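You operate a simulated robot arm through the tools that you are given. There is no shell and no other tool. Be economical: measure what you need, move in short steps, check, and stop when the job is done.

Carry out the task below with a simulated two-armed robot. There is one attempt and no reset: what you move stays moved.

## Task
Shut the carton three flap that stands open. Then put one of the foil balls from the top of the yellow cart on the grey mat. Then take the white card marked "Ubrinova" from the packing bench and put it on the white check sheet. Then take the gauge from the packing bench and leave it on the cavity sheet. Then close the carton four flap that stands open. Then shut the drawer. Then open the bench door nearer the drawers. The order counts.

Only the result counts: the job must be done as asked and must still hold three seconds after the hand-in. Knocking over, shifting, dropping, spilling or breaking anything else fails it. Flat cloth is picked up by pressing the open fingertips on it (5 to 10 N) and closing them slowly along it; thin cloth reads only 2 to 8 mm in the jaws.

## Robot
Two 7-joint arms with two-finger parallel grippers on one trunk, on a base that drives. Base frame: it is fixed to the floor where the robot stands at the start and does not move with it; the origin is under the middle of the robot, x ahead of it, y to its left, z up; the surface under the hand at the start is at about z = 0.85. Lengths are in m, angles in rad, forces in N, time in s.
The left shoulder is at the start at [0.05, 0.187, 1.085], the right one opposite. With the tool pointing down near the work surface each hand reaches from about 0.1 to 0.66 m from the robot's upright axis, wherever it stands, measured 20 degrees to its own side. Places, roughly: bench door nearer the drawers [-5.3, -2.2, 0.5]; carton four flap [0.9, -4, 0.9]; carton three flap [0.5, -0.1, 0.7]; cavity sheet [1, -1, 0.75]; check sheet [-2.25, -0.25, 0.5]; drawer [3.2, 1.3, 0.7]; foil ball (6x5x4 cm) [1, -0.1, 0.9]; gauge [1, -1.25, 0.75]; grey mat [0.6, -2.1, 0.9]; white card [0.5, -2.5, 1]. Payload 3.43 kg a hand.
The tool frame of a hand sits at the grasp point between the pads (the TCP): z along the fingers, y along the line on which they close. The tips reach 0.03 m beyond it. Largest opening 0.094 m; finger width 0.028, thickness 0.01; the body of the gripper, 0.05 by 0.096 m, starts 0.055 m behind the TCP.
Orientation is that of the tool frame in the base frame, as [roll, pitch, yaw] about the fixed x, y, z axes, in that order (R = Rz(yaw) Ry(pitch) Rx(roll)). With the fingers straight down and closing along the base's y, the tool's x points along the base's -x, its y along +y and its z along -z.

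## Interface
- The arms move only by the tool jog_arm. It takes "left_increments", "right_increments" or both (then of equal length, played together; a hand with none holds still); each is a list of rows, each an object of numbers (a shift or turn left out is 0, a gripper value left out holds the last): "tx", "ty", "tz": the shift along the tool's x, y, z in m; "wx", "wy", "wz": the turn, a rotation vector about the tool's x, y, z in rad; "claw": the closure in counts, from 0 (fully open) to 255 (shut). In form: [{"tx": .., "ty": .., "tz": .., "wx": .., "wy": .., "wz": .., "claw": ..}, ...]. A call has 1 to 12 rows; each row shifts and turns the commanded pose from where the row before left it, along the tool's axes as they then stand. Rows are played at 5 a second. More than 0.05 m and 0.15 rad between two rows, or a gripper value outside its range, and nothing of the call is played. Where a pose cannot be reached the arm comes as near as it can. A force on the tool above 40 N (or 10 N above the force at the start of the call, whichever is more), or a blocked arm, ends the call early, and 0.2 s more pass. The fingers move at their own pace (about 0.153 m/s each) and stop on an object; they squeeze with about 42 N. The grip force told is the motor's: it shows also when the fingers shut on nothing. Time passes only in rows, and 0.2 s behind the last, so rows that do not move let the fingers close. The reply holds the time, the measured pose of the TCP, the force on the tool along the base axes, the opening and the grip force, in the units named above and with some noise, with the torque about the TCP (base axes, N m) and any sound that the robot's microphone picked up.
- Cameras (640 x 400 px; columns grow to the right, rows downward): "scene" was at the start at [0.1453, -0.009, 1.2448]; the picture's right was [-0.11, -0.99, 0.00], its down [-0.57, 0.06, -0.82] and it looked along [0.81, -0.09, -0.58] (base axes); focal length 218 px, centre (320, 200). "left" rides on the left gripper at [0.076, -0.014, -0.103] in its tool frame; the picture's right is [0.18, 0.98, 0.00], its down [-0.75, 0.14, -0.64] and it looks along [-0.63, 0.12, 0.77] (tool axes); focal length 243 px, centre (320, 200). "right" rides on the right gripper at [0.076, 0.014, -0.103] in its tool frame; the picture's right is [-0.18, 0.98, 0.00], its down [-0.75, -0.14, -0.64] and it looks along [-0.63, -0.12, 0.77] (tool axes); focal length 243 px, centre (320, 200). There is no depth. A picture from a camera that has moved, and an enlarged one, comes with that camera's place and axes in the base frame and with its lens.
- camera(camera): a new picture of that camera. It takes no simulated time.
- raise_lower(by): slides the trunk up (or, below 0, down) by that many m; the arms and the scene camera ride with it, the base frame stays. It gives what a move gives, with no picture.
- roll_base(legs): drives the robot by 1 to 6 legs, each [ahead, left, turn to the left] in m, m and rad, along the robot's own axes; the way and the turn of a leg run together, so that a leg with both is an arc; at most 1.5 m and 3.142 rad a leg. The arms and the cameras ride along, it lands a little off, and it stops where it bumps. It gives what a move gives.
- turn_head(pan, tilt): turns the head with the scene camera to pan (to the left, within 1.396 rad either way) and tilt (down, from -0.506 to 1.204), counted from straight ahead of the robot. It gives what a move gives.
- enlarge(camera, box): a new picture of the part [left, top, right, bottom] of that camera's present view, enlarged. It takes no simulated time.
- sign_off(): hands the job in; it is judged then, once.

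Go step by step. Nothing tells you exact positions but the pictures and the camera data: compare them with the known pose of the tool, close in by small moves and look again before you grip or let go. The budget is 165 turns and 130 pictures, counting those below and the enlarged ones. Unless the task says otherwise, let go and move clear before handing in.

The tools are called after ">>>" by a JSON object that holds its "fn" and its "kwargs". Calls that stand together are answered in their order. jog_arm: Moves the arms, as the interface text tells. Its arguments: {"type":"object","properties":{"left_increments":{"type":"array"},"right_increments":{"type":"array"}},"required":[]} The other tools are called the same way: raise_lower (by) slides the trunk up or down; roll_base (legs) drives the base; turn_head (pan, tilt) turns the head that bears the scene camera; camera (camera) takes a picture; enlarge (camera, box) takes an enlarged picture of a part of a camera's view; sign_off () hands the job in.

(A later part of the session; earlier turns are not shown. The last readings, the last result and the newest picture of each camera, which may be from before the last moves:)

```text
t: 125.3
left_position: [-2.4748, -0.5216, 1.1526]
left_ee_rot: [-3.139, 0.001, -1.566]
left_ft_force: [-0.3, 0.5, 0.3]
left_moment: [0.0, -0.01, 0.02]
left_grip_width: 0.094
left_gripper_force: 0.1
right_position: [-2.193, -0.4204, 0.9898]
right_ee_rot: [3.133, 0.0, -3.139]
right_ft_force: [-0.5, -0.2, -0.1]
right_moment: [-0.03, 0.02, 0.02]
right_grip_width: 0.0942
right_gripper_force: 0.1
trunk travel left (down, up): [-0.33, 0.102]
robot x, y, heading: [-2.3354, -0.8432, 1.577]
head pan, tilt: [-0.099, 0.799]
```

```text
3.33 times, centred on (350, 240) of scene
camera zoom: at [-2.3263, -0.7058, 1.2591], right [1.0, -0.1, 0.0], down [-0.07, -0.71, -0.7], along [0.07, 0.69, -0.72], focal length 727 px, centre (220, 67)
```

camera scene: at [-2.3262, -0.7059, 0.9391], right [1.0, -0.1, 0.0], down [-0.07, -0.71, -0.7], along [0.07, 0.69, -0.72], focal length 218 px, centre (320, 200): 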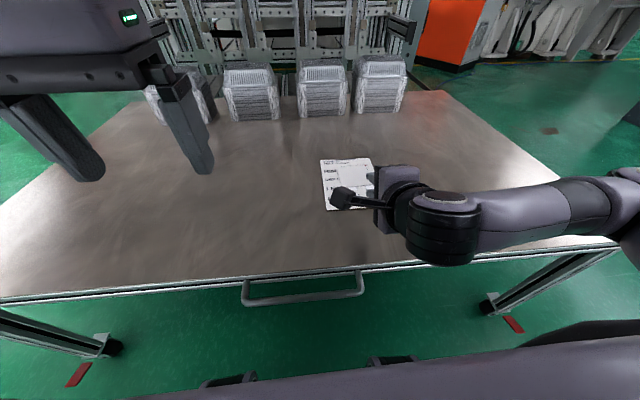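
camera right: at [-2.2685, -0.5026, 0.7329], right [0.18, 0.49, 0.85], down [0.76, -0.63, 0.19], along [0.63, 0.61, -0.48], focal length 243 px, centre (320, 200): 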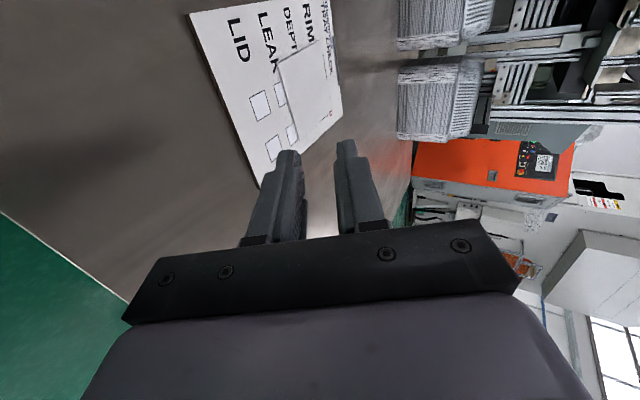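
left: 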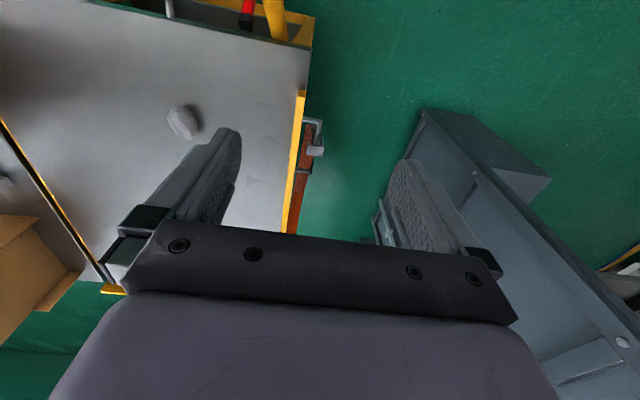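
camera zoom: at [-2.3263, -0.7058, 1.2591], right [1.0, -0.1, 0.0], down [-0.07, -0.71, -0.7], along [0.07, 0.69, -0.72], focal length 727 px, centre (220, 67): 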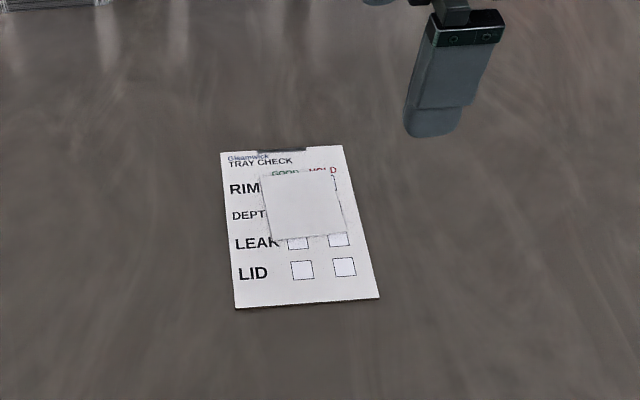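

The card is on the sheet. Now back to the packing bench for the gauge: back up, turn right, drive.

>>> {"fn": "roll_base", "kwargs": {"legs": [[-0.35, 0, 0], [0, 0, -1.577], [1.45, 0, 0], [0.4, 0, 0]]}}

>>> {"fn": "turn_head", "kwargs": {"pan": 0.0, "tilt": 0.5}}

>>> {"fn": "camera", "kwargs": {"camera": "scene"}}

```text
t: 140.3
left_position: [-0.1404, -0.9857, 1.152]
left_ee_rot: [-3.142, 0.0, -3.112]
left_ft_force: [0.7, 0.3, -0.1]
left_moment: [0.01, -0.02, -0.01]
left_grip_width: 0.094
left_gripper_force: 0.1
right_position: [-0.0346, -1.2648, 0.9901]
right_ee_rot: [3.132, 0.001, 1.597]
right_ft_force: [0.8, 0.6, -1.0]
right_moment: [0.0, 0.02, 0.01]
right_grip_width: 0.0941
right_gripper_force: 0.0
trunk travel left (down, up): [-0.33, 0.102]
robot x, y, heading: [-0.461, -1.1364, 0.028]
head pan, tilt: [-0.099, 0.799]
```

```text
t: 141.1
left_position: [-0.1414, -0.9855, 1.1514]
left_ee_rot: [-3.141, 0.003, -3.115]
left_ft_force: [0.5, 0.0, -0.1]
left_moment: [-0.04, 0.01, -0.01]
left_grip_width: 0.0939
left_gripper_force: 0.1
right_position: [-0.0346, -1.265, 0.9908]
right_ee_rot: [3.131, 0.0, 1.596]
right_ft_force: [-0.1, 0.2, -0.6]
right_moment: [0.01, 0.02, 0.0]
right_grip_width: 0.0939
right_gripper_force: 0.0
trunk travel left (down, up): [-0.33, 0.102]
robot x, y, heading: [-0.4627, -1.1392, 0.025]
head pan, tilt: [0.0, 0.499]
```

```text
65 pictures are left
camera scene: at [-0.3132, -1.1299, 1.2851], right [0.03, -1.0, 0.0], down [-0.48, -0.01, -0.88], along [0.88, 0.02, -0.48], focal length 218 px, centre (320, 200)
```

scene: 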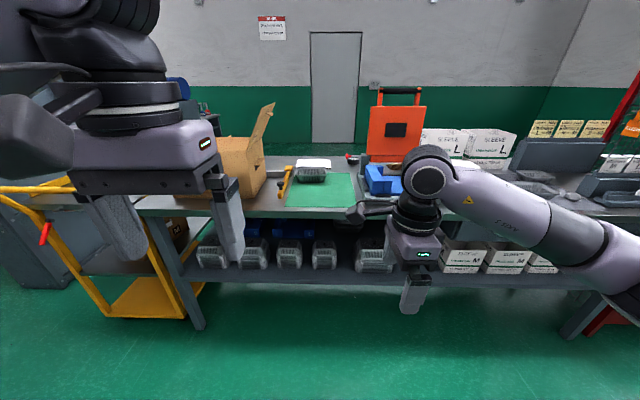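

>>> {"fn": "enlarge", "kwargs": {"camera": "scene", "box": [200, 130, 440, 220]}}

```text
2.67 times, centred on (320, 175) of scene
camera zoom: at [-0.3132, -1.1299, 1.2851], right [0.03, -1.0, 0.0], down [-0.48, -0.01, -0.88], along [0.88, 0.02, -0.48], focal length 581 px, centre (320, 267)
```

zoom: 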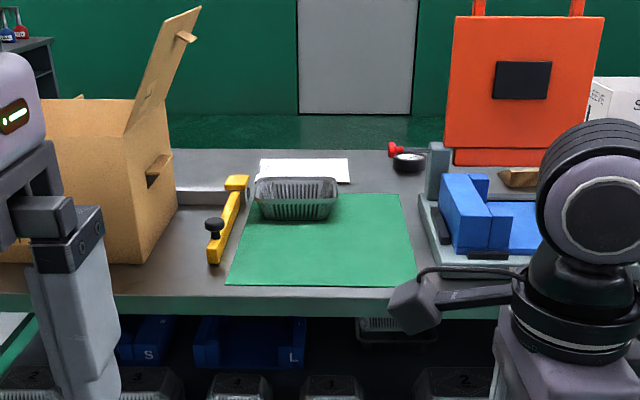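

The cavity sheet (white, behind a tray) and the gauge (black dial with red knob) lie near the bench's far edge (x ≈ 0.98), out of reach from this side, so I must go round behind the bench. I scout the right end.

>>> {"fn": "roll_base", "kwargs": {"legs": [[-0.2, 0, 0], [0, -1.5, 0]]}}

>>> {"fn": "turn_head", "kwargs": {"pan": -0.7, "tilt": 0.35}}

>>> {"fn": "camera", "kwargs": {"camera": "scene"}}

```text
t: 155.8
left_position: [-0.296, -2.5041, 1.1529]
left_ee_rot: [3.142, 0.004, -3.103]
left_ft_force: [-1.7, 0.1, -0.4]
left_moment: [-0.03, 0.01, 0.02]
left_grip_width: 0.094
left_gripper_force: 0.0
right_position: [-0.1849, -2.7812, 0.9902]
right_ee_rot: [3.132, -0.001, 1.61]
right_ft_force: [-0.3, -0.1, 0.3]
right_moment: [-0.01, 0.0, -0.02]
right_grip_width: 0.094
right_gripper_force: 0.1
trunk travel left (down, up): [-0.33, 0.102]
robot x, y, heading: [-0.6151, -2.6557, 0.039]
head pan, tilt: [0.0, 0.499]
```

```text
t: 156.8
left_position: [-0.2955, -2.504, 1.1531]
left_ee_rot: [-3.141, 0.001, -3.104]
left_ft_force: [-0.6, -0.3, -0.4]
left_moment: [0.01, 0.0, 0.01]
left_grip_width: 0.0939
left_gripper_force: 0.1
right_position: [-0.1852, -2.7828, 0.9901]
right_ee_rot: [3.131, 0.0, 1.609]
right_ft_force: [-0.3, 0.3, -0.1]
right_moment: [0.01, -0.03, 0.0]
right_grip_width: 0.0938
right_gripper_force: 0.0
trunk travel left (down, up): [-0.33, 0.102]
robot x, y, heading: [-0.612, -2.6556, 0.037]
head pan, tilt: [-0.7, 0.351]
```

```text
63 pictures are left
camera scene: at [-0.4831, -2.7104, 1.2988], right [-0.61, -0.79, 0.0], down [-0.27, 0.21, -0.94], along [0.74, -0.58, -0.34], focal length 218 px, centre (320, 200)
```

scene: 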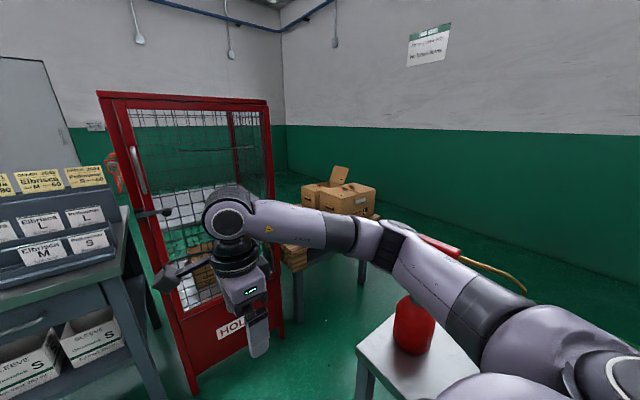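

>>> {"fn": "turn_head", "kwargs": {"pan": -1.39, "tilt": 0.5}}

>>> {"fn": "camera", "kwargs": {"camera": "scene"}}

```text
t: 157.9
left_position: [-0.2952, -2.504, 1.153]
left_ee_rot: [3.141, 0.0, -3.102]
left_ft_force: [-0.9, 0.4, -0.7]
left_moment: [-0.01, -0.04, -0.02]
left_grip_width: 0.0939
left_gripper_force: 0.1
right_position: [-0.1845, -2.781, 0.9909]
right_ee_rot: [3.131, 0.0, 1.609]
right_ft_force: [-0.9, -0.2, 0.1]
right_moment: [0.0, -0.03, -0.01]
right_grip_width: 0.094
right_gripper_force: 0.0
trunk travel left (down, up): [-0.33, 0.102]
robot x, y, heading: [-0.6165, -2.6566, 0.037]
head pan, tilt: [-1.389, 0.499]
```

```text
62 pictures are left
camera scene: at [-0.5367, -2.742, 1.2851], right [-0.98, -0.22, 0.0], down [-0.1, 0.47, -0.88], along [0.19, -0.86, -0.48], focal length 218 px, centre (320, 200)
```

scene: 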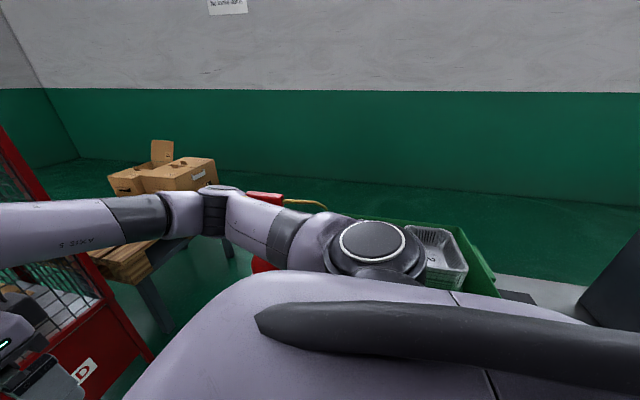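

>>> {"fn": "roll_base", "kwargs": {"legs": [[0.25, 0, -0.035]]}}

>>> {"fn": "camera", "kwargs": {"camera": "right"}}

>>> {"fn": "turn_head", "kwargs": {"pan": -1.0, "tilt": 0.6}}

>>> {"fn": "camera", "kwargs": {"camera": "scene"}}

```text
t: 159.7
left_position: [-0.0422, -2.5094, 1.1523]
left_ee_rot: [-3.141, 0.0, -3.136]
left_ft_force: [0.5, -0.9, -0.8]
left_moment: [0.03, 0.0, -0.01]
left_grip_width: 0.0941
left_gripper_force: 0.0
right_position: [0.058, -2.7892, 0.9901]
right_ee_rot: [3.13, 0.0, 1.576]
right_ft_force: [0.0, 0.5, 0.2]
right_moment: [0.01, 0.02, 0.02]
right_grip_width: 0.0938
right_gripper_force: 0.1
trunk travel left (down, up): [-0.33, 0.102]
robot x, y, heading: [-0.3651, -2.6527, 0.006]
head pan, tilt: [-1.389, 0.499]
```

```text
61 pictures are left
camera right: at [0.0719, -2.7133, 1.0925], right [0.98, -0.18, 0.01], down [-0.14, -0.75, 0.64], along [-0.11, -0.63, -0.77], focal length 243 px, centre (320, 200)
```

right: 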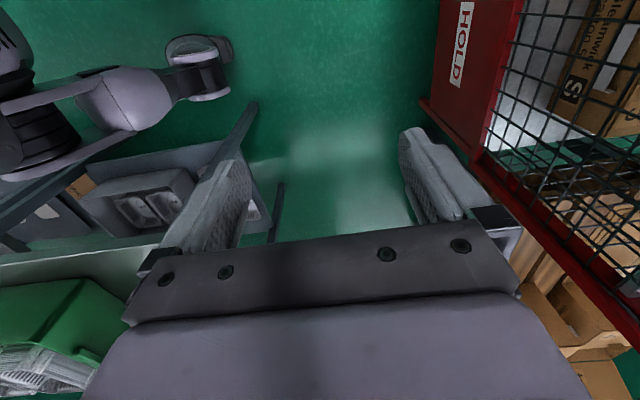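

```text
t: 160.6
left_position: [-0.0428, -2.5087, 1.1531]
left_ee_rot: [3.141, 0.003, -3.136]
left_ft_force: [0.6, 0.2, 0.5]
left_moment: [0.0, -0.03, 0.03]
left_grip_width: 0.094
left_gripper_force: 0.1
right_position: [0.0585, -2.7897, 0.9892]
right_ee_rot: [3.132, 0.001, 1.576]
right_ft_force: [-0.4, -0.1, 0.0]
right_moment: [-0.03, 0.01, -0.01]
right_grip_width: 0.094
right_gripper_force: 0.1
trunk travel left (down, up): [-0.33, 0.102]
robot x, y, heading: [-0.3646, -2.6523, 0.004]
head pan, tilt: [-1.0, 0.6]
```

```text
60 pictures are left
camera scene: at [-0.2605, -2.7242, 1.2761], right [-0.84, -0.54, 0.0], down [-0.31, 0.47, -0.83], along [0.45, -0.69, -0.56], focal length 218 px, centre (320, 200)
```

scene: 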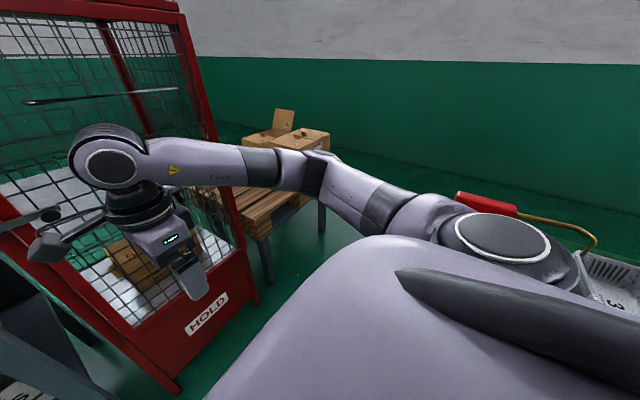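

Corridor between the cage (x ≈ 0.49) and the hammer table (x ≈ -0.24) is about 0.73 m wide. I tuck both hands in and strafe through its middle.

>>> {"fn": "jog_arm", "kwargs": {"left_increments": [{"tx": 0.03}, {"tx": 0.03}, {"tx": 0.03}, {"tx": 0.02}, {}], "right_increments": [{"ty": -0.04, "claw": 255}, {"ty": -0.04}, {"ty": -0.04}, {"ty": -0.04}, {"ty": -0.04}]}}

>>> {"fn": "camera", "kwargs": {"camera": "scene"}}

```text
t: 161.8
left_position: [-0.1526, -2.5093, 1.153]
left_ee_rot: [-3.139, -0.002, -3.134]
left_ft_force: [-0.9, -0.3, 0.2]
left_moment: [0.0, -0.02, -0.02]
left_grip_width: 0.0941
left_gripper_force: 0.0
right_position: [-0.1363, -2.7895, 0.989]
right_ee_rot: [3.131, 0.002, 1.575]
right_ft_force: [-0.2, -0.1, 0.7]
right_moment: [-0.02, -0.03, 0.05]
right_grip_width: 0.0002
right_gripper_force: 33.4
right hand out of reach, approached as far as the arm can: row 5
trunk travel left (down, up): [-0.33, 0.102]
robot x, y, heading: [-0.3689, -2.6493, 0.004]
head pan, tilt: [-1.0, 0.6]
```

```text
59 pictures are left
camera scene: at [-0.2604, -2.7238, 1.2761], right [-0.84, -0.54, 0.0], down [-0.31, 0.47, -0.83], along [0.45, -0.69, -0.56], focal length 218 px, centre (320, 200)
```

scene: 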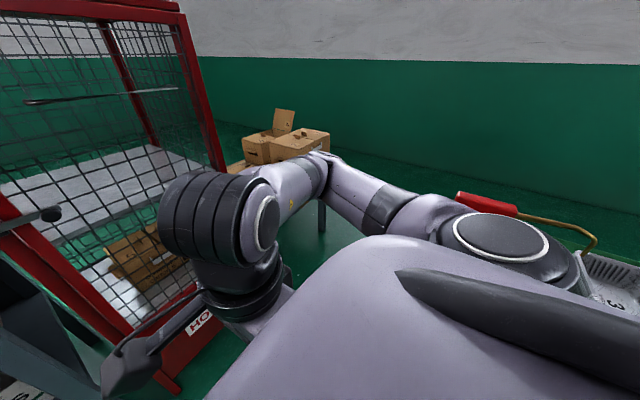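

>>> {"fn": "roll_base", "kwargs": {"legs": [[0.39, -0.08, 0]]}}

>>> {"fn": "roll_base", "kwargs": {"legs": [[0.04, -0.25, 0]]}}

>>> {"fn": "camera", "kwargs": {"camera": "right"}}

>>> {"fn": "camera", "kwargs": {"camera": "scene"}}

```text
t: 164.3
left_position: [0.2438, -2.5913, 1.1538]
left_ee_rot: [3.141, 0.0, -3.138]
left_ft_force: [0.0, 0.7, 0.0]
left_moment: [0.01, 0.01, -0.01]
left_grip_width: 0.0938
left_gripper_force: 0.1
right_position: [0.2612, -2.8711, 0.9911]
right_ee_rot: [3.132, 0.001, 1.571]
right_ft_force: [-0.4, -0.1, -1.2]
right_moment: [-0.01, 0.0, -0.02]
right_grip_width: 0.0
right_gripper_force: 32.7
trunk travel left (down, up): [-0.33, 0.102]
robot x, y, heading: [0.0306, -2.7317, -0.0]
head pan, tilt: [-1.0, 0.6]
```

```text
t: 167.1
left_position: [0.2862, -2.8391, 1.1522]
left_ee_rot: [-3.141, 0.001, 3.141]
left_ft_force: [-0.5, 0.4, 0.2]
left_moment: [0.06, 0.01, 0.03]
left_grip_width: 0.0941
left_gripper_force: 0.0
right_position: [0.3009, -3.1193, 0.9904]
right_ee_rot: [3.133, 0.001, 1.568]
right_ft_force: [-0.5, 0.2, -0.6]
right_moment: [-0.01, 0.03, 0.0]
right_grip_width: 0.0
right_gripper_force: 33.1
trunk travel left (down, up): [-0.33, 0.102]
robot x, y, heading: [0.0736, -2.9758, -0.001]
head pan, tilt: [-1.0, 0.6]
```

```text
58 pictures are left
camera right: at [0.315, -3.0426, 1.0927], right [0.98, -0.19, 0.01], down [-0.15, -0.75, 0.64], along [-0.11, -0.63, -0.77], focal length 243 px, centre (320, 200)
```

right: 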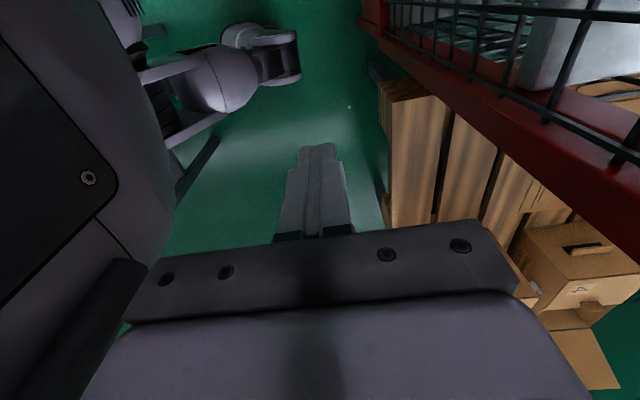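

```text
57 pictures are left
camera scene: at [0.1771, -3.0531, 1.276], right [-0.84, -0.54, 0.0], down [-0.3, 0.48, -0.82], along [0.44, -0.7, -0.57], focal length 218 px, centre (320, 200)
```

scene: 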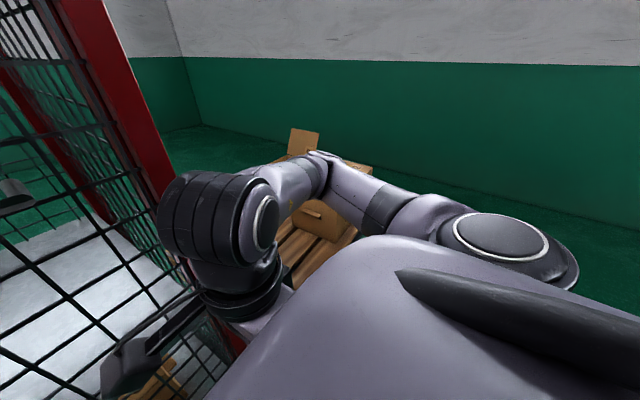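

No contact so far; I continue strafing.

>>> {"fn": "roll_base", "kwargs": {"legs": [[0, -0.4, 0], [-0.07, -0.5, 0]]}}

>>> {"fn": "turn_head", "kwargs": {"pan": -0.5, "tilt": 0.5}}

>>> {"fn": "camera", "kwargs": {"camera": "scene"}}

```text
t: 168.9
left_position: [0.2956, -2.8688, 1.1569]
left_ee_rot: [-3.087, 0.012, -3.021]
left_ft_force: [0.1, 0.9, -0.4]
left_moment: [-0.05, -0.01, 0.0]
left_grip_width: 0.0942
left_gripper_force: 0.1
right_position: [0.3023, -3.1694, 0.9901]
right_ee_rot: [3.129, 0.011, 1.575]
right_ft_force: [-0.4, 0.6, 1.1]
right_moment: [-0.06, 0.0, 0.0]
right_grip_width: 0.0
right_gripper_force: 32.6
trunk travel left (down, up): [-0.33, 0.102]
robot x, y, heading: [0.0695, -3.0419, 0.003]
head pan, tilt: [-1.0, 0.6]
stopped in leg 1: the robot was blocked; the commanded pose is now the measured one
```

```text
t: 169.8
left_position: [0.2956, -2.8693, 1.1577]
left_ee_rot: [-3.083, 0.014, -3.024]
left_ft_force: [0.5, -0.3, 0.0]
left_moment: [0.02, 0.01, -0.02]
left_grip_width: 0.0939
left_gripper_force: 0.3
right_position: [0.3007, -3.1704, 0.9936]
right_ee_rot: [3.13, 0.015, 1.573]
right_ft_force: [-0.1, -0.5, -0.7]
right_moment: [0.03, -0.01, -0.02]
right_grip_width: 0.0002
right_gripper_force: 33.2
trunk travel left (down, up): [-0.33, 0.102]
robot x, y, heading: [0.0714, -3.0397, 0.003]
head pan, tilt: [-0.499, 0.499]
```

```text
56 pictures are left
camera scene: at [0.208, -3.0705, 1.2858], right [-0.48, -0.88, 0.01], down [-0.42, 0.22, -0.88], along [0.77, -0.43, -0.47], focal length 218 px, centre (320, 200)
```

scene: 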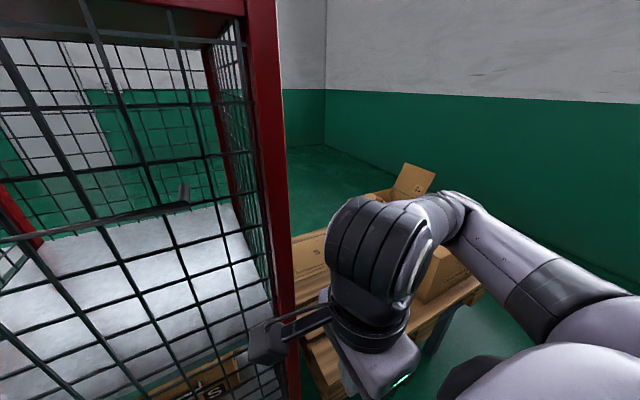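

The left arm touched the cage. I back off a little and look with the left camera.

>>> {"fn": "roll_base", "kwargs": {"legs": [[0, 0.08, 0]]}}

>>> {"fn": "turn_head", "kwargs": {"pan": 0.3, "tilt": 0.5}}

>>> {"fn": "camera", "kwargs": {"camera": "scene"}}

```text
t: 171.2
left_position: [0.296, -2.8053, 1.1603]
left_ee_rot: [-3.102, 0.015, -3.037]
left_ft_force: [0.3, 0.2, -1.1]
left_moment: [0.0, -0.01, 0.01]
left_grip_width: 0.0938
left_gripper_force: 0.0
right_position: [0.3022, -3.1028, 0.9901]
right_ee_rot: [3.133, 0.002, 1.573]
right_ft_force: [-0.2, 1.2, 0.3]
right_moment: [-0.04, -0.01, -0.03]
right_grip_width: 0.0
right_gripper_force: 33.1
trunk travel left (down, up): [-0.33, 0.102]
robot x, y, heading: [0.0721, -2.9674, -0.002]
head pan, tilt: [-0.499, 0.499]
```

```text
t: 172.3
left_position: [0.2935, -2.8032, 1.1609]
left_ee_rot: [-3.107, 0.015, -3.068]
left_ft_force: [-28.7, 63.9, 3.6]
left_moment: [-7.44, -3.15, -7.16]
left_grip_width: 0.0942
left_gripper_force: 0.0
right_position: [0.3022, -3.1029, 0.9905]
right_ee_rot: [3.129, 0.0, 1.571]
right_ft_force: [0.0, 0.4, -0.1]
right_moment: [0.01, 0.01, 0.02]
right_grip_width: 0.0
right_gripper_force: 33.0
trunk travel left (down, up): [-0.33, 0.102]
robot x, y, heading: [0.0751, -2.961, 0.003]
head pan, tilt: [0.3, 0.499]
```

```text
55 pictures are left
camera scene: at [0.2217, -2.9568, 1.2861], right [0.06, -1.0, 0.0], down [-0.47, -0.03, -0.88], along [0.88, 0.05, -0.47], focal length 218 px, centre (320, 200)
```

scene: 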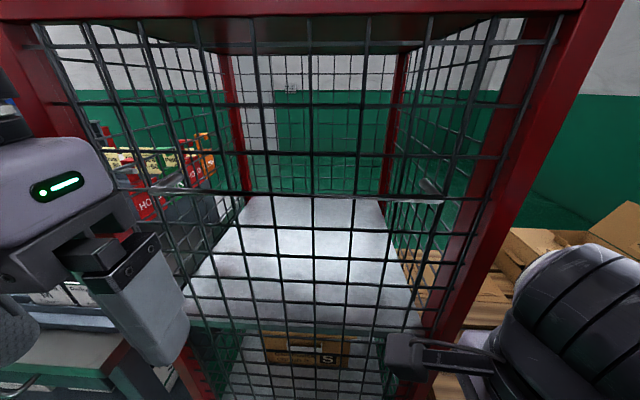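

>>> {"fn": "camera", "kwargs": {"camera": "left"}}

>>> {"fn": "turn_head", "kwargs": {"pan": 1.0, "tilt": 0.4}}

>>> {"fn": "camera", "kwargs": {"camera": "scene"}}

```text
54 pictures are left
camera left: at [0.2164, -2.8195, 1.2614], right [-0.26, 0.97, -0.04], down [0.73, 0.22, 0.65], along [0.63, 0.14, -0.76], focal length 243 px, centre (320, 200)
```

left: 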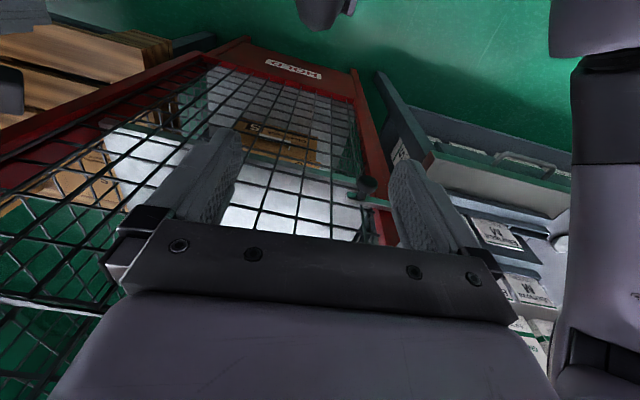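

```text
t: 173.4
left_position: [0.2926, -2.802, 1.1624]
left_ee_rot: [-3.1, 0.005, -3.075]
left_ft_force: [-17.6, 85.1, 39.3]
left_moment: [-11.19, 1.58, -8.7]
left_grip_width: 0.0941
left_gripper_force: 0.2
right_position: [0.3035, -3.1017, 0.9893]
right_ee_rot: [3.13, 0.0, 1.572]
right_ft_force: [0.2, 0.9, 0.4]
right_moment: [0.02, 0.0, 0.0]
right_grip_width: 0.0
right_gripper_force: 32.7
trunk travel left (down, up): [-0.33, 0.102]
robot x, y, heading: [0.0738, -2.9621, 0.002]
head pan, tilt: [1.0, 0.4]
```

```text
53 pictures are left
camera scene: at [0.2224, -2.9552, 1.2902], right [0.08, -1.0, 0.0], down [-0.43, -0.03, -0.9], along [0.9, 0.07, -0.43], focal length 218 px, centre (320, 200)
```

scene: 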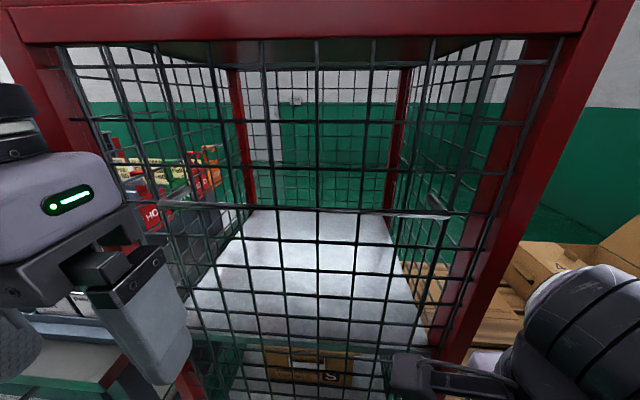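

The head was pressing against the tucked left hand, and the left elbow had caught on the cage post. I turn the head away, retreat the way I came, then go through facing -y with the arms stretched forward (narrow profile).

>>> {"fn": "turn_head", "kwargs": {"pan": -0.6, "tilt": 0.5}}

>>> {"fn": "roll_base", "kwargs": {"legs": [[-0.03, 0.22, 0], [-0.5, 0.3, 0]]}}

>>> {"fn": "jog_arm", "kwargs": {"left_increments": [{"tx": -0.04}, {"tx": -0.04}, {"tx": -0.04}, {"tx": -0.04}, {"tx": -0.04}, {"tx": -0.04}], "right_increments": [{"ty": 0.04, "tz": -0.02}, {"ty": 0.04, "tz": -0.02}, {"ty": 0.04, "tz": -0.02}, {"ty": 0.04, "tz": -0.02}, {"ty": 0.04, "tz": -0.02}, {"ty": 0.04}]}}

>>> {"fn": "camera", "kwargs": {"camera": "scene"}}

```text
t: 175.0
left_position: [0.2978, -2.8044, 1.1609]
left_ee_rot: [-3.101, 0.013, -3.037]
left_ft_force: [-0.1, 0.3, 0.0]
left_moment: [-0.02, 0.02, 0.0]
left_grip_width: 0.094
left_gripper_force: 0.1
right_position: [0.3032, -3.1015, 0.99]
right_ee_rot: [3.131, 0.0, 1.572]
right_ft_force: [-0.7, 0.0, 0.1]
right_moment: [0.02, 0.03, 0.01]
right_grip_width: 0.0001
right_gripper_force: 32.0
trunk travel left (down, up): [-0.33, 0.102]
robot x, y, heading: [0.0792, -2.9638, -0.0]
head pan, tilt: [-0.6, 0.499]
```

```text
t: 180.5
left_position: [-0.233, -2.2868, 1.1594]
left_ee_rot: [-3.101, 0.015, -3.042]
left_ft_force: [0.2, 0.1, -0.4]
left_moment: [-0.01, -0.04, 0.03]
left_grip_width: 0.0938
left_gripper_force: 0.2
right_position: [-0.2265, -2.5834, 0.9906]
right_ee_rot: [3.131, 0.001, 1.568]
right_ft_force: [-0.7, -0.5, 0.6]
right_moment: [-0.02, -0.05, 0.02]
right_grip_width: 0.0
right_gripper_force: 33.3
trunk travel left (down, up): [-0.33, 0.102]
robot x, y, heading: [-0.4568, -2.4462, -0.006]
head pan, tilt: [-0.6, 0.499]
```

```text
t: 181.9
left_position: [0.0081, -2.2629, 1.1613]
left_ee_rot: [-3.103, 0.014, -3.042]
left_ft_force: [1.1, 0.9, 0.3]
left_moment: [0.02, 0.07, 0.01]
left_grip_width: 0.094
left_gripper_force: 0.0
right_position: [0.0128, -2.5862, 1.0918]
right_ee_rot: [3.132, 0.002, 1.569]
right_ft_force: [0.7, -0.3, 0.3]
right_moment: [0.01, 0.02, 0.0]
right_grip_width: 0.0
right_gripper_force: 32.2
trunk travel left (down, up): [-0.33, 0.102]
robot x, y, heading: [-0.4558, -2.4422, -0.003]
head pan, tilt: [-0.6, 0.499]
```

```text
52 pictures are left
camera scene: at [-0.322, -2.4948, 1.285], right [-0.57, -0.82, 0.0], down [-0.39, 0.27, -0.88], along [0.72, -0.5, -0.48], focal length 218 px, centre (320, 200)
```

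scene: 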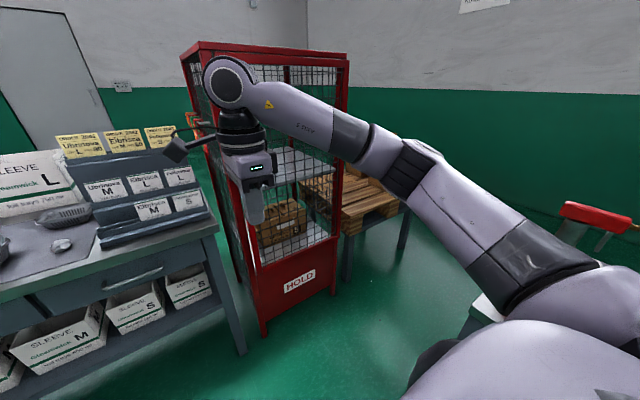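

Scene is undisturbed. I stretch both arms forward so the elbows come in, move clear of the hammer table, and turn to face -y.

>>> {"fn": "jog_arm", "kwargs": {"left_increments": [{"tx": -0.04, "ty": -0.012}, {"tx": -0.04, "ty": -0.012}, {"tx": -0.04}, {"tx": -0.04}, {"tx": -0.03}], "right_increments": [{"ty": 0.04}, {"ty": 0.04}, {"ty": 0.04}, {"ty": 0.04}, {"ty": 0.03}]}}

>>> {"fn": "roll_base", "kwargs": {"legs": [[0, 0.3, 0], [0, 0, -1.57]]}}

>>> {"fn": "turn_head", "kwargs": {"pan": 0, "tilt": 0.6}}

>>> {"fn": "camera", "kwargs": {"camera": "scene"}}

```text
t: 183.1
left_position: [0.1334, -2.2691, 1.1607]
left_ee_rot: [-3.104, 0.014, -3.043]
left_ft_force: [0.2, -0.4, 0.3]
left_moment: [-0.01, 0.03, 0.01]
left_grip_width: 0.0941
left_gripper_force: 0.1
left hand out of reach, approached as far as the arm can: row 4, 5
right_position: [0.1517, -2.5974, 1.0838]
right_ee_rot: [3.131, 0.0, 1.57]
right_ft_force: [0.0, -0.1, 0.5]
right_moment: [-0.02, 0.01, 0.02]
right_grip_width: 0.0001
right_gripper_force: 32.9
right hand out of reach, approached as far as the arm can: row 4, 5
trunk travel left (down, up): [-0.33, 0.102]
robot x, y, heading: [-0.4548, -2.4383, 0.0]
head pan, tilt: [-0.6, 0.499]
```

```text
t: 190.1
left_position: [-0.2789, -2.7299, 1.1592]
left_ee_rot: [-3.101, 0.016, 1.675]
left_ft_force: [0.3, -0.1, 0.1]
left_moment: [0.03, -0.02, -0.03]
left_grip_width: 0.094
left_gripper_force: 0.1
right_position: [-0.6052, -2.7511, 1.0837]
right_ee_rot: [3.132, 0.002, 0.001]
right_ft_force: [0.6, 0.5, -0.6]
right_moment: [-0.02, -0.02, 0.01]
right_grip_width: 0.0
right_gripper_force: 32.5
trunk travel left (down, up): [-0.33, 0.102]
robot x, y, heading: [-0.4559, -2.143, -1.577]
head pan, tilt: [-0.6, 0.499]
```

```text
t: 191.1
left_position: [-0.2767, -2.7296, 1.1573]
left_ee_rot: [-3.102, 0.014, 1.677]
left_ft_force: [-0.8, -0.4, 0.3]
left_moment: [-0.02, 0.0, -0.02]
left_grip_width: 0.094
left_gripper_force: 0.0
right_position: [-0.6052, -2.7512, 1.0837]
right_ee_rot: [3.132, 0.001, 0.0]
right_ft_force: [-0.5, 0.5, 0.1]
right_moment: [-0.03, 0.02, 0.02]
right_grip_width: 0.0
right_gripper_force: 32.5
trunk travel left (down, up): [-0.33, 0.102]
robot x, y, heading: [-0.455, -2.1428, -1.572]
head pan, tilt: [0.0, 0.6]
```

```text
51 pictures are left
camera scene: at [-0.4546, -2.2895, 1.2761], right [-1.0, 0.0, 0.0], down [0.0, 0.56, -0.83], along [0.0, -0.83, -0.56], focal length 218 px, centre (320, 200)
```

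scene: 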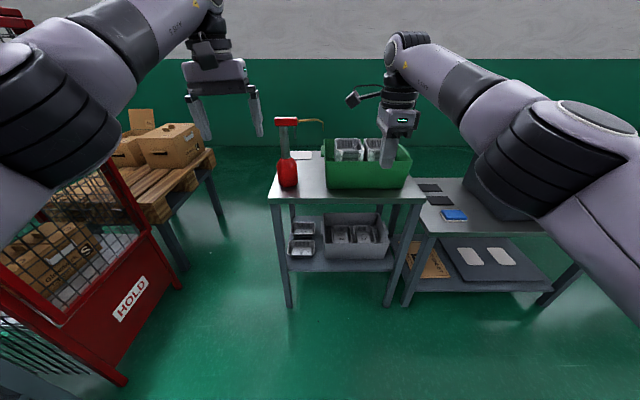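

The corridor is only ~0.64 m wide with elbows sticking out ~0.4 m, so I'll instead go round the table row on its -x side. I strafe right and look ahead.

>>> {"fn": "roll_base", "kwargs": {"legs": [[0.1, -1.5, 0], [0, -1.2, 0]]}}

>>> {"fn": "turn_head", "kwargs": {"pan": 0.1, "tilt": 0.35}}

>>> {"fn": "camera", "kwargs": {"camera": "scene"}}

```text
refused: leg 1 is longer than a leg can be; nothing moved
```

```text
t: 191.9
left_position: [-0.2782, -2.731, 1.1585]
left_ee_rot: [-3.102, 0.015, 1.674]
left_ft_force: [-0.1, 0.7, 0.0]
left_moment: [-0.02, 0.03, 0.03]
left_grip_width: 0.0942
left_gripper_force: 0.0
right_position: [-0.6051, -2.751, 1.0828]
right_ee_rot: [3.132, -0.001, 0.001]
right_ft_force: [0.0, -1.2, 0.1]
right_moment: [0.0, 0.01, -0.02]
right_grip_width: 0.0
right_gripper_force: 33.5
trunk travel left (down, up): [-0.33, 0.102]
robot x, y, heading: [-0.4563, -2.1443, -1.572]
head pan, tilt: [0.099, 0.351]
```

```text
50 pictures are left
camera scene: at [-0.4453, -2.2938, 1.2987], right [-0.99, -0.1, 0.0], down [-0.03, 0.34, -0.94], along [0.09, -0.93, -0.34], focal length 218 px, centre (320, 200)
```

scene: 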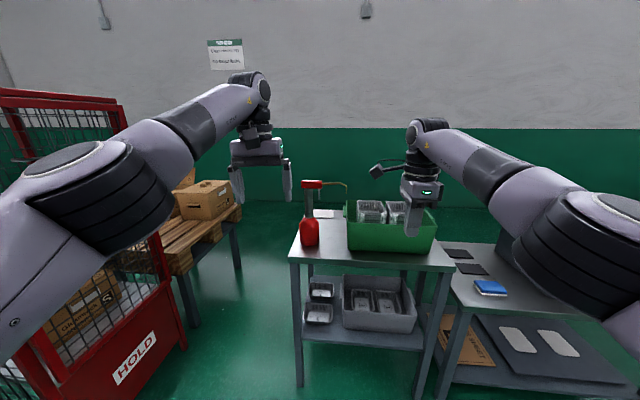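

>>> {"fn": "roll_base", "kwargs": {"legs": [[0, -1.45, 0], [0, -1.2, 0]]}}

>>> {"fn": "camera", "kwargs": {"camera": "scene"}}

```text
t: 215.5
left_position: [-2.9658, -2.7113, 1.1585]
left_ee_rot: [-3.102, 0.014, 1.682]
left_ft_force: [-1.0, 1.1, -0.3]
left_moment: [-0.02, 0.0, -0.01]
left_grip_width: 0.0941
left_gripper_force: 0.1
right_position: [-3.2945, -2.7348, 1.0821]
right_ee_rot: [3.131, 0.001, 0.01]
right_ft_force: [-0.3, -0.4, 0.6]
right_moment: [-0.02, -0.02, 0.03]
right_grip_width: 0.0
right_gripper_force: 32.9
trunk travel left (down, up): [-0.33, 0.102]
robot x, y, heading: [-3.1463, -2.1224, -1.565]
head pan, tilt: [0.099, 0.351]
```

```text
49 pictures are left
camera scene: at [-3.1376, -2.2768, 1.2988], right [-0.99, -0.11, 0.0], down [-0.04, 0.34, -0.94], along [0.1, -0.93, -0.34], focal length 218 px, centre (320, 200)
```

scene: 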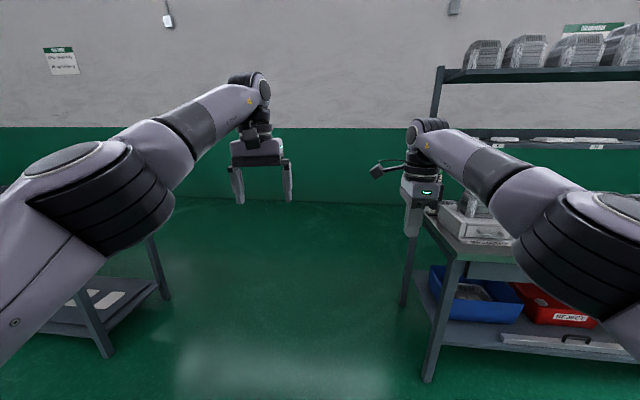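

A 1.8 m gap lies ahead between the benches. I go through it, turn to +x behind the row and look.

>>> {"fn": "roll_base", "kwargs": {"legs": [[0, 0.4, 0], [1.2, 0, 0], [1.2, 0, 0], [0, 0, 1.565]]}}

>>> {"fn": "camera", "kwargs": {"camera": "scene"}}

```text
t: 234.7
left_position: [-2.1937, -4.3372, 1.1582]
left_ee_rot: [-3.103, 0.015, -3.034]
left_ft_force: [0.1, 0.0, -1.0]
left_moment: [0.0, -0.01, 0.02]
left_grip_width: 0.0943
left_gripper_force: 0.1
right_position: [-2.1709, -4.6641, 1.083]
right_ee_rot: [3.131, 0.001, 1.577]
right_ft_force: [0.4, -0.2, 0.3]
right_moment: [0.02, 0.0, 0.03]
right_grip_width: 0.0
right_gripper_force: 33.1
trunk travel left (down, up): [-0.33, 0.102]
robot x, y, heading: [-2.7817, -4.5168, 0.003]
head pan, tilt: [0.099, 0.351]
```

```text
48 pictures are left
camera scene: at [-2.6291, -4.5047, 1.2988], right [0.1, -0.99, 0.0], down [-0.34, -0.04, -0.94], along [0.93, 0.1, -0.34], focal length 218 px, centre (320, 200)
```

scene: 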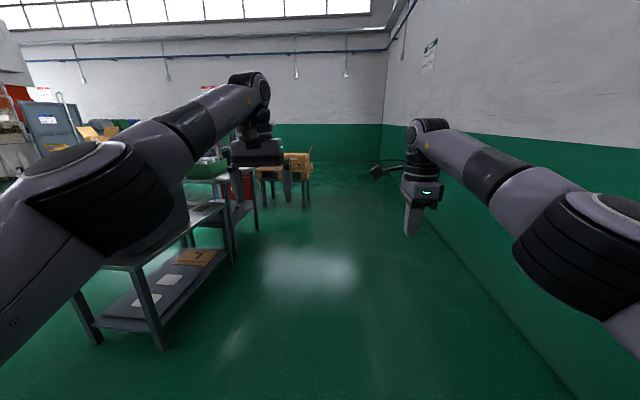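

Clear way. I drive along behind the tables past carton four.

>>> {"fn": "roll_base", "kwargs": {"legs": [[1.4, -0.15, 0], [1.45, 0, 0], [1.45, 0, 0], [0.3, 0, 0]]}}

>>> {"fn": "turn_head", "kwargs": {"pan": 1.0, "tilt": 0.35}}

>>> {"fn": "camera", "kwargs": {"camera": "scene"}}

```text
t: 256.8
left_position: [2.357, -4.485, 1.1596]
left_ee_rot: [-3.102, 0.014, -3.034]
left_ft_force: [-0.5, 0.5, -0.3]
left_moment: [0.01, 0.05, -0.02]
left_grip_width: 0.094
left_gripper_force: 0.0
right_position: [2.3792, -4.8133, 1.0821]
right_ee_rot: [3.131, 0.001, 1.576]
right_ft_force: [1.0, 0.4, 0.3]
right_moment: [0.02, 0.01, 0.01]
right_grip_width: 0.0
right_gripper_force: 32.6
trunk travel left (down, up): [-0.33, 0.102]
robot x, y, heading: [1.7755, -4.6645, 0.009]
head pan, tilt: [0.099, 0.351]
```

```text
t: 258.0
left_position: [2.3566, -4.4856, 1.1583]
left_ee_rot: [-3.1, 0.013, -3.032]
left_ft_force: [0.0, -0.5, 0.1]
left_moment: [0.01, 0.02, -0.01]
left_grip_width: 0.094
left_gripper_force: 0.0
right_position: [2.3797, -4.8123, 1.0826]
right_ee_rot: [3.133, 0.0, 1.576]
right_ft_force: [0.7, -0.3, -0.8]
right_moment: [-0.01, 0.0, 0.0]
right_grip_width: 0.0001
right_gripper_force: 32.6
trunk travel left (down, up): [-0.33, 0.102]
robot x, y, heading: [1.7675, -4.6629, 0.005]
head pan, tilt: [1.0, 0.351]
```

```text
47 pictures are left
camera scene: at [1.8788, -4.585, 1.2988], right [0.84, -0.54, 0.0], down [-0.18, -0.29, -0.94], along [0.5, 0.79, -0.34], focal length 218 px, centre (320, 200)
```

scene: 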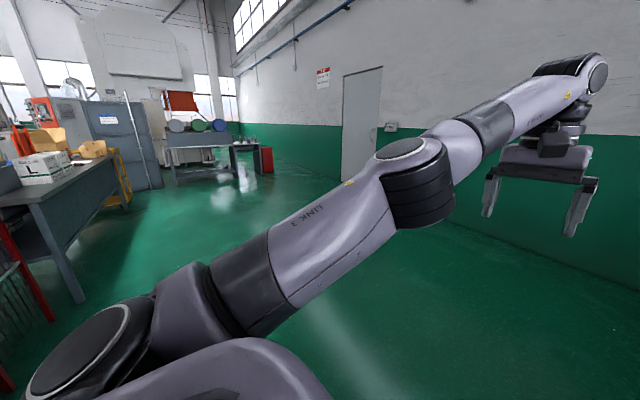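

Open floor behind the bench. I strafe to y ≈ -1.2 and turn to face the bench's back.

>>> {"fn": "roll_base", "kwargs": {"legs": [[0.28, 1.4, 0], [0, 1.4, 0], [0, 0.65, 0], [0, 0, 3.13]]}}

>>> {"fn": "turn_head", "kwargs": {"pan": 0, "tilt": 0.5}}

>>> {"fn": "camera", "kwargs": {"camera": "scene"}}

```text
t: 295.6
left_position: [1.469, -1.4052, 1.1594]
left_ee_rot: [-3.101, 0.013, 0.121]
left_ft_force: [0.5, 0.5, 0.7]
left_moment: [0.0, 0.03, -0.01]
left_grip_width: 0.0941
left_gripper_force: 0.0
right_position: [1.4417, -1.0773, 1.0832]
right_ee_rot: [3.131, 0.002, -1.554]
right_ft_force: [-0.7, -0.2, 0.3]
right_moment: [-0.03, -0.03, 0.03]
right_grip_width: 0.0001
right_gripper_force: 33.0
trunk travel left (down, up): [-0.33, 0.102]
robot x, y, heading: [2.0497, -1.2189, -3.12]
head pan, tilt: [1.0, 0.351]
```

```text
t: 296.9
left_position: [1.4692, -1.4052, 1.159]
left_ee_rot: [-3.102, 0.015, 0.12]
left_ft_force: [0.2, -0.3, -0.4]
left_moment: [0.02, -0.01, 0.02]
left_grip_width: 0.0939
left_gripper_force: 0.1
right_position: [1.4416, -1.0774, 1.082]
right_ee_rot: [3.131, 0.001, -1.553]
right_ft_force: [-0.3, -0.4, -0.9]
right_moment: [0.01, -0.04, 0.02]
right_grip_width: 0.0
right_gripper_force: 32.6
trunk travel left (down, up): [-0.33, 0.102]
robot x, y, heading: [2.0523, -1.2144, -3.126]
head pan, tilt: [0.0, 0.499]
```

```text
46 pictures are left
camera scene: at [1.9021, -1.2214, 1.2851], right [-0.02, 1.0, 0.0], down [0.48, 0.01, -0.88], along [-0.88, -0.02, -0.48], focal length 218 px, centre (320, 200)
```

scene: 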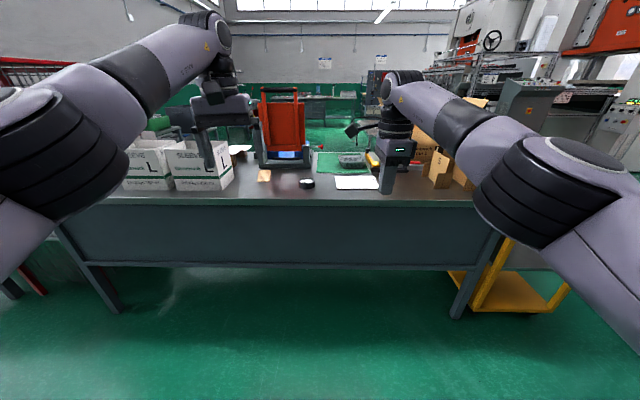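

Gauge (dial) and white cavity sheet are near this edge. I drive closer.

>>> {"fn": "roll_base", "kwargs": {"legs": [[0.48, 0, 0]]}}

>>> {"fn": "turn_head", "kwargs": {"pan": 0, "tilt": 0.7}}

>>> {"fn": "camera", "kwargs": {"camera": "scene"}}

>>> {"fn": "enlarge", "kwargs": {"camera": "scene", "box": [240, 140, 420, 250]}}

```text
t: 299.7
left_position: [0.9817, -1.4055, 1.1596]
left_ee_rot: [-3.102, 0.013, 0.113]
left_ft_force: [-0.1, -0.1, 0.6]
left_moment: [0.02, 0.01, -0.02]
left_grip_width: 0.0942
left_gripper_force: 0.1
right_position: [0.959, -1.0792, 1.0827]
right_ee_rot: [3.13, 0.002, -1.561]
right_ft_force: [0.1, -1.0, 0.0]
right_moment: [-0.05, -0.02, 0.02]
right_grip_width: 0.0
right_gripper_force: 33.5
trunk travel left (down, up): [-0.33, 0.102]
robot x, y, heading: [1.5666, -1.2281, -3.134]
head pan, tilt: [0.0, 0.499]
```

```text
t: 300.5
left_position: [0.9823, -1.4051, 1.1598]
left_ee_rot: [-3.101, 0.015, 0.111]
left_ft_force: [-0.5, -0.2, -0.5]
left_moment: [0.01, 0.0, -0.01]
left_grip_width: 0.0942
left_gripper_force: 0.1
right_position: [0.9586, -1.0787, 1.0833]
right_ee_rot: [3.132, 0.003, -1.561]
right_ft_force: [0.2, 0.9, -0.2]
right_moment: [-0.01, -0.03, 0.0]
right_grip_width: 0.0
right_gripper_force: 32.8
trunk travel left (down, up): [-0.33, 0.102]
robot x, y, heading: [1.5684, -1.2244, -3.136]
head pan, tilt: [0.0, 0.7]
```

```text
45 pictures are left
camera scene: at [1.4236, -1.2261, 1.2675], right [-0.01, 1.0, 0.0], down [0.64, 0.01, -0.77], along [-0.77, -0.01, -0.64], focal length 218 px, centre (320, 200)
```

scene: 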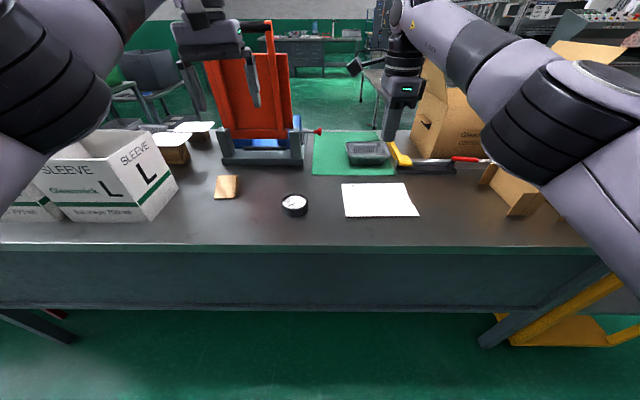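

```text
3.56 times, centred on (330, 195) of scene
camera zoom: at [1.4236, -1.2261, 1.2675], right [-0.01, 1.0, 0.0], down [0.64, 0.01, -0.77], along [-0.77, -0.01, -0.64], focal length 775 px, centre (284, 218)
```

zoom: 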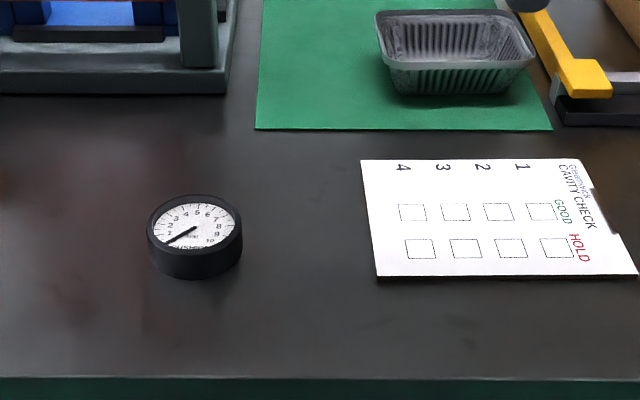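

Gauge: a puck of ~7 cm at (0.967, -1.302); cavity sheet centre (0.92, -1.05). I shift the base left a bit, open the hand and go above the gauge.

>>> {"fn": "roll_base", "kwargs": {"legs": [[0.05, 0.08, 0]]}}

>>> {"fn": "jog_arm", "kwargs": {"right_increments": [{"tx": 0.04, "claw": 0}, {"tx": 0.04, "ty": -0.02}, {"tx": 0.04, "ty": -0.02}, {"tx": 0.02, "ty": -0.02}]}}

>>> {"fn": "camera", "kwargs": {"camera": "right"}}

```text
t: 301.8
left_position: [0.9329, -1.4849, 1.1593]
left_ee_rot: [-3.101, 0.016, 0.111]
left_ft_force: [0.3, 0.5, -0.3]
left_moment: [-0.04, -0.03, 0.04]
left_grip_width: 0.0939
left_gripper_force: 0.0
right_position: [0.908, -1.1565, 1.0828]
right_ee_rot: [3.132, 0.002, -1.564]
right_ft_force: [-0.4, 0.1, 0.5]
right_moment: [-0.01, 0.01, -0.01]
right_grip_width: 0.0001
right_gripper_force: 33.0
trunk travel left (down, up): [-0.33, 0.102]
robot x, y, heading: [1.5141, -1.3048, -3.135]
head pan, tilt: [0.0, 0.7]
```

```text
t: 302.8
left_position: [0.9336, -1.4838, 1.1599]
left_ee_rot: [-3.101, 0.013, 0.11]
left_ft_force: [0.0, -0.1, 0.0]
left_moment: [0.02, 0.01, -0.03]
left_grip_width: 0.094
left_gripper_force: 0.1
right_position: [0.9808, -1.2925, 1.0795]
right_ee_rot: [3.131, 0.001, -1.566]
right_ft_force: [0.8, 0.3, 0.1]
right_moment: [0.03, 0.0, 0.02]
right_grip_width: 0.0937
right_gripper_force: 0.1
right hand out of reach, approached as far as the arm can: row 1
trunk travel left (down, up): [-0.33, 0.102]
robot x, y, heading: [1.5179, -1.3035, -3.134]
head pan, tilt: [0.0, 0.7]
```

```text
43 pictures are left
camera right: at [0.9696, -1.3697, 1.1816], right [-0.98, 0.18, 0.01], down [0.14, 0.75, 0.64], along [0.11, 0.63, -0.77], focal length 243 px, centre (320, 200)
```

right: 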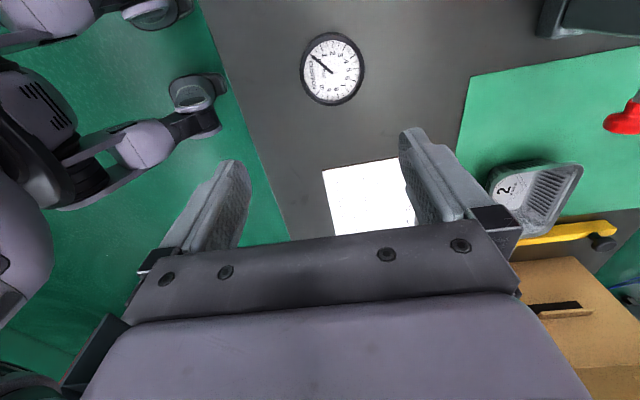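

>>> {"fn": "jog_arm", "kwargs": {"right_increments": [{"tx": 0.0115, "ty": 0.015}, {"tz": 0.05}, {"tz": 0.05}, {"tz": 0.03}]}}

>>> {"fn": "camera", "kwargs": {"camera": "right"}}

```text
t: 303.8
left_position: [0.932, -1.4837, 1.1595]
left_ee_rot: [-3.105, 0.014, 0.11]
left_ft_force: [0.6, 0.4, 0.5]
left_moment: [0.03, -0.01, 0.0]
left_grip_width: 0.094
left_gripper_force: 0.1
right_position: [0.9635, -1.3038, 0.9472]
right_ee_rot: [3.13, -0.001, -1.564]
right_ft_force: [-0.6, -0.3, -0.8]
right_moment: [0.01, 0.0, -0.03]
right_grip_width: 0.094
right_gripper_force: 0.1
trunk travel left (down, up): [-0.33, 0.102]
robot x, y, heading: [1.5197, -1.3076, -3.137]
head pan, tilt: [0.0, 0.7]
```

```text
42 pictures are left
camera right: at [0.952, -1.3795, 1.0509], right [-0.98, 0.18, 0.01], down [0.14, 0.75, 0.64], along [0.11, 0.63, -0.77], focal length 243 px, centre (320, 200)
```

right: 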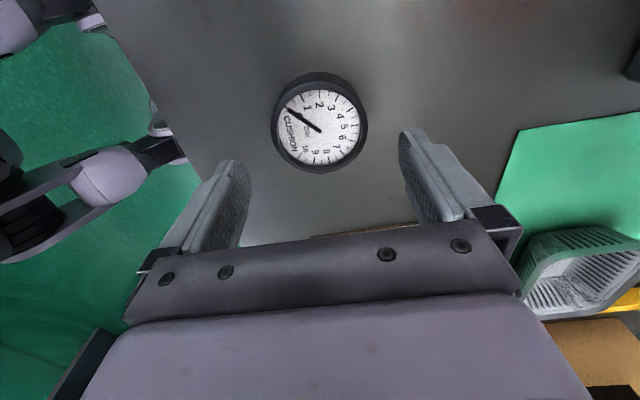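

Centred. I descend and close.

>>> {"fn": "jog_arm", "kwargs": {"right_increments": [{"tx": 0.004, "tz": 0.03}, {"tz": 0.02}, {"tz": 0.011}, {"claw": 40}, {"claw": 100}, {"claw": 255}, {}, {}]}}

>>> {"fn": "camera", "kwargs": {"camera": "right"}}

```text
t: 305.6
left_position: [0.9322, -1.4849, 1.1583]
left_ee_rot: [-3.102, 0.016, 0.108]
left_ft_force: [0.1, -0.1, 0.1]
left_moment: [-0.02, 0.01, 0.01]
left_grip_width: 0.0941
left_gripper_force: 0.0
right_position: [0.964, -1.307, 0.8885]
right_ee_rot: [3.131, 0.003, -1.563]
right_ft_force: [0.6, -1.1, -0.2]
right_moment: [-0.03, -0.04, -0.01]
right_grip_width: 0.0737
right_gripper_force: 42.0
trunk travel left (down, up): [-0.33, 0.102]
robot x, y, heading: [1.5176, -1.3056, -3.135]
head pan, tilt: [0.0, 0.7]
```

```text
41 pictures are left
camera right: at [0.9518, -1.3837, 0.9909], right [-0.98, 0.18, 0.01], down [0.14, 0.75, 0.64], along [0.11, 0.63, -0.77], focal length 243 px, centre (320, 200)
```

right: 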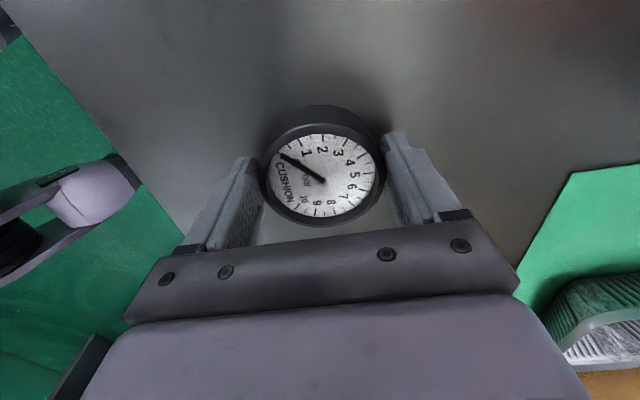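

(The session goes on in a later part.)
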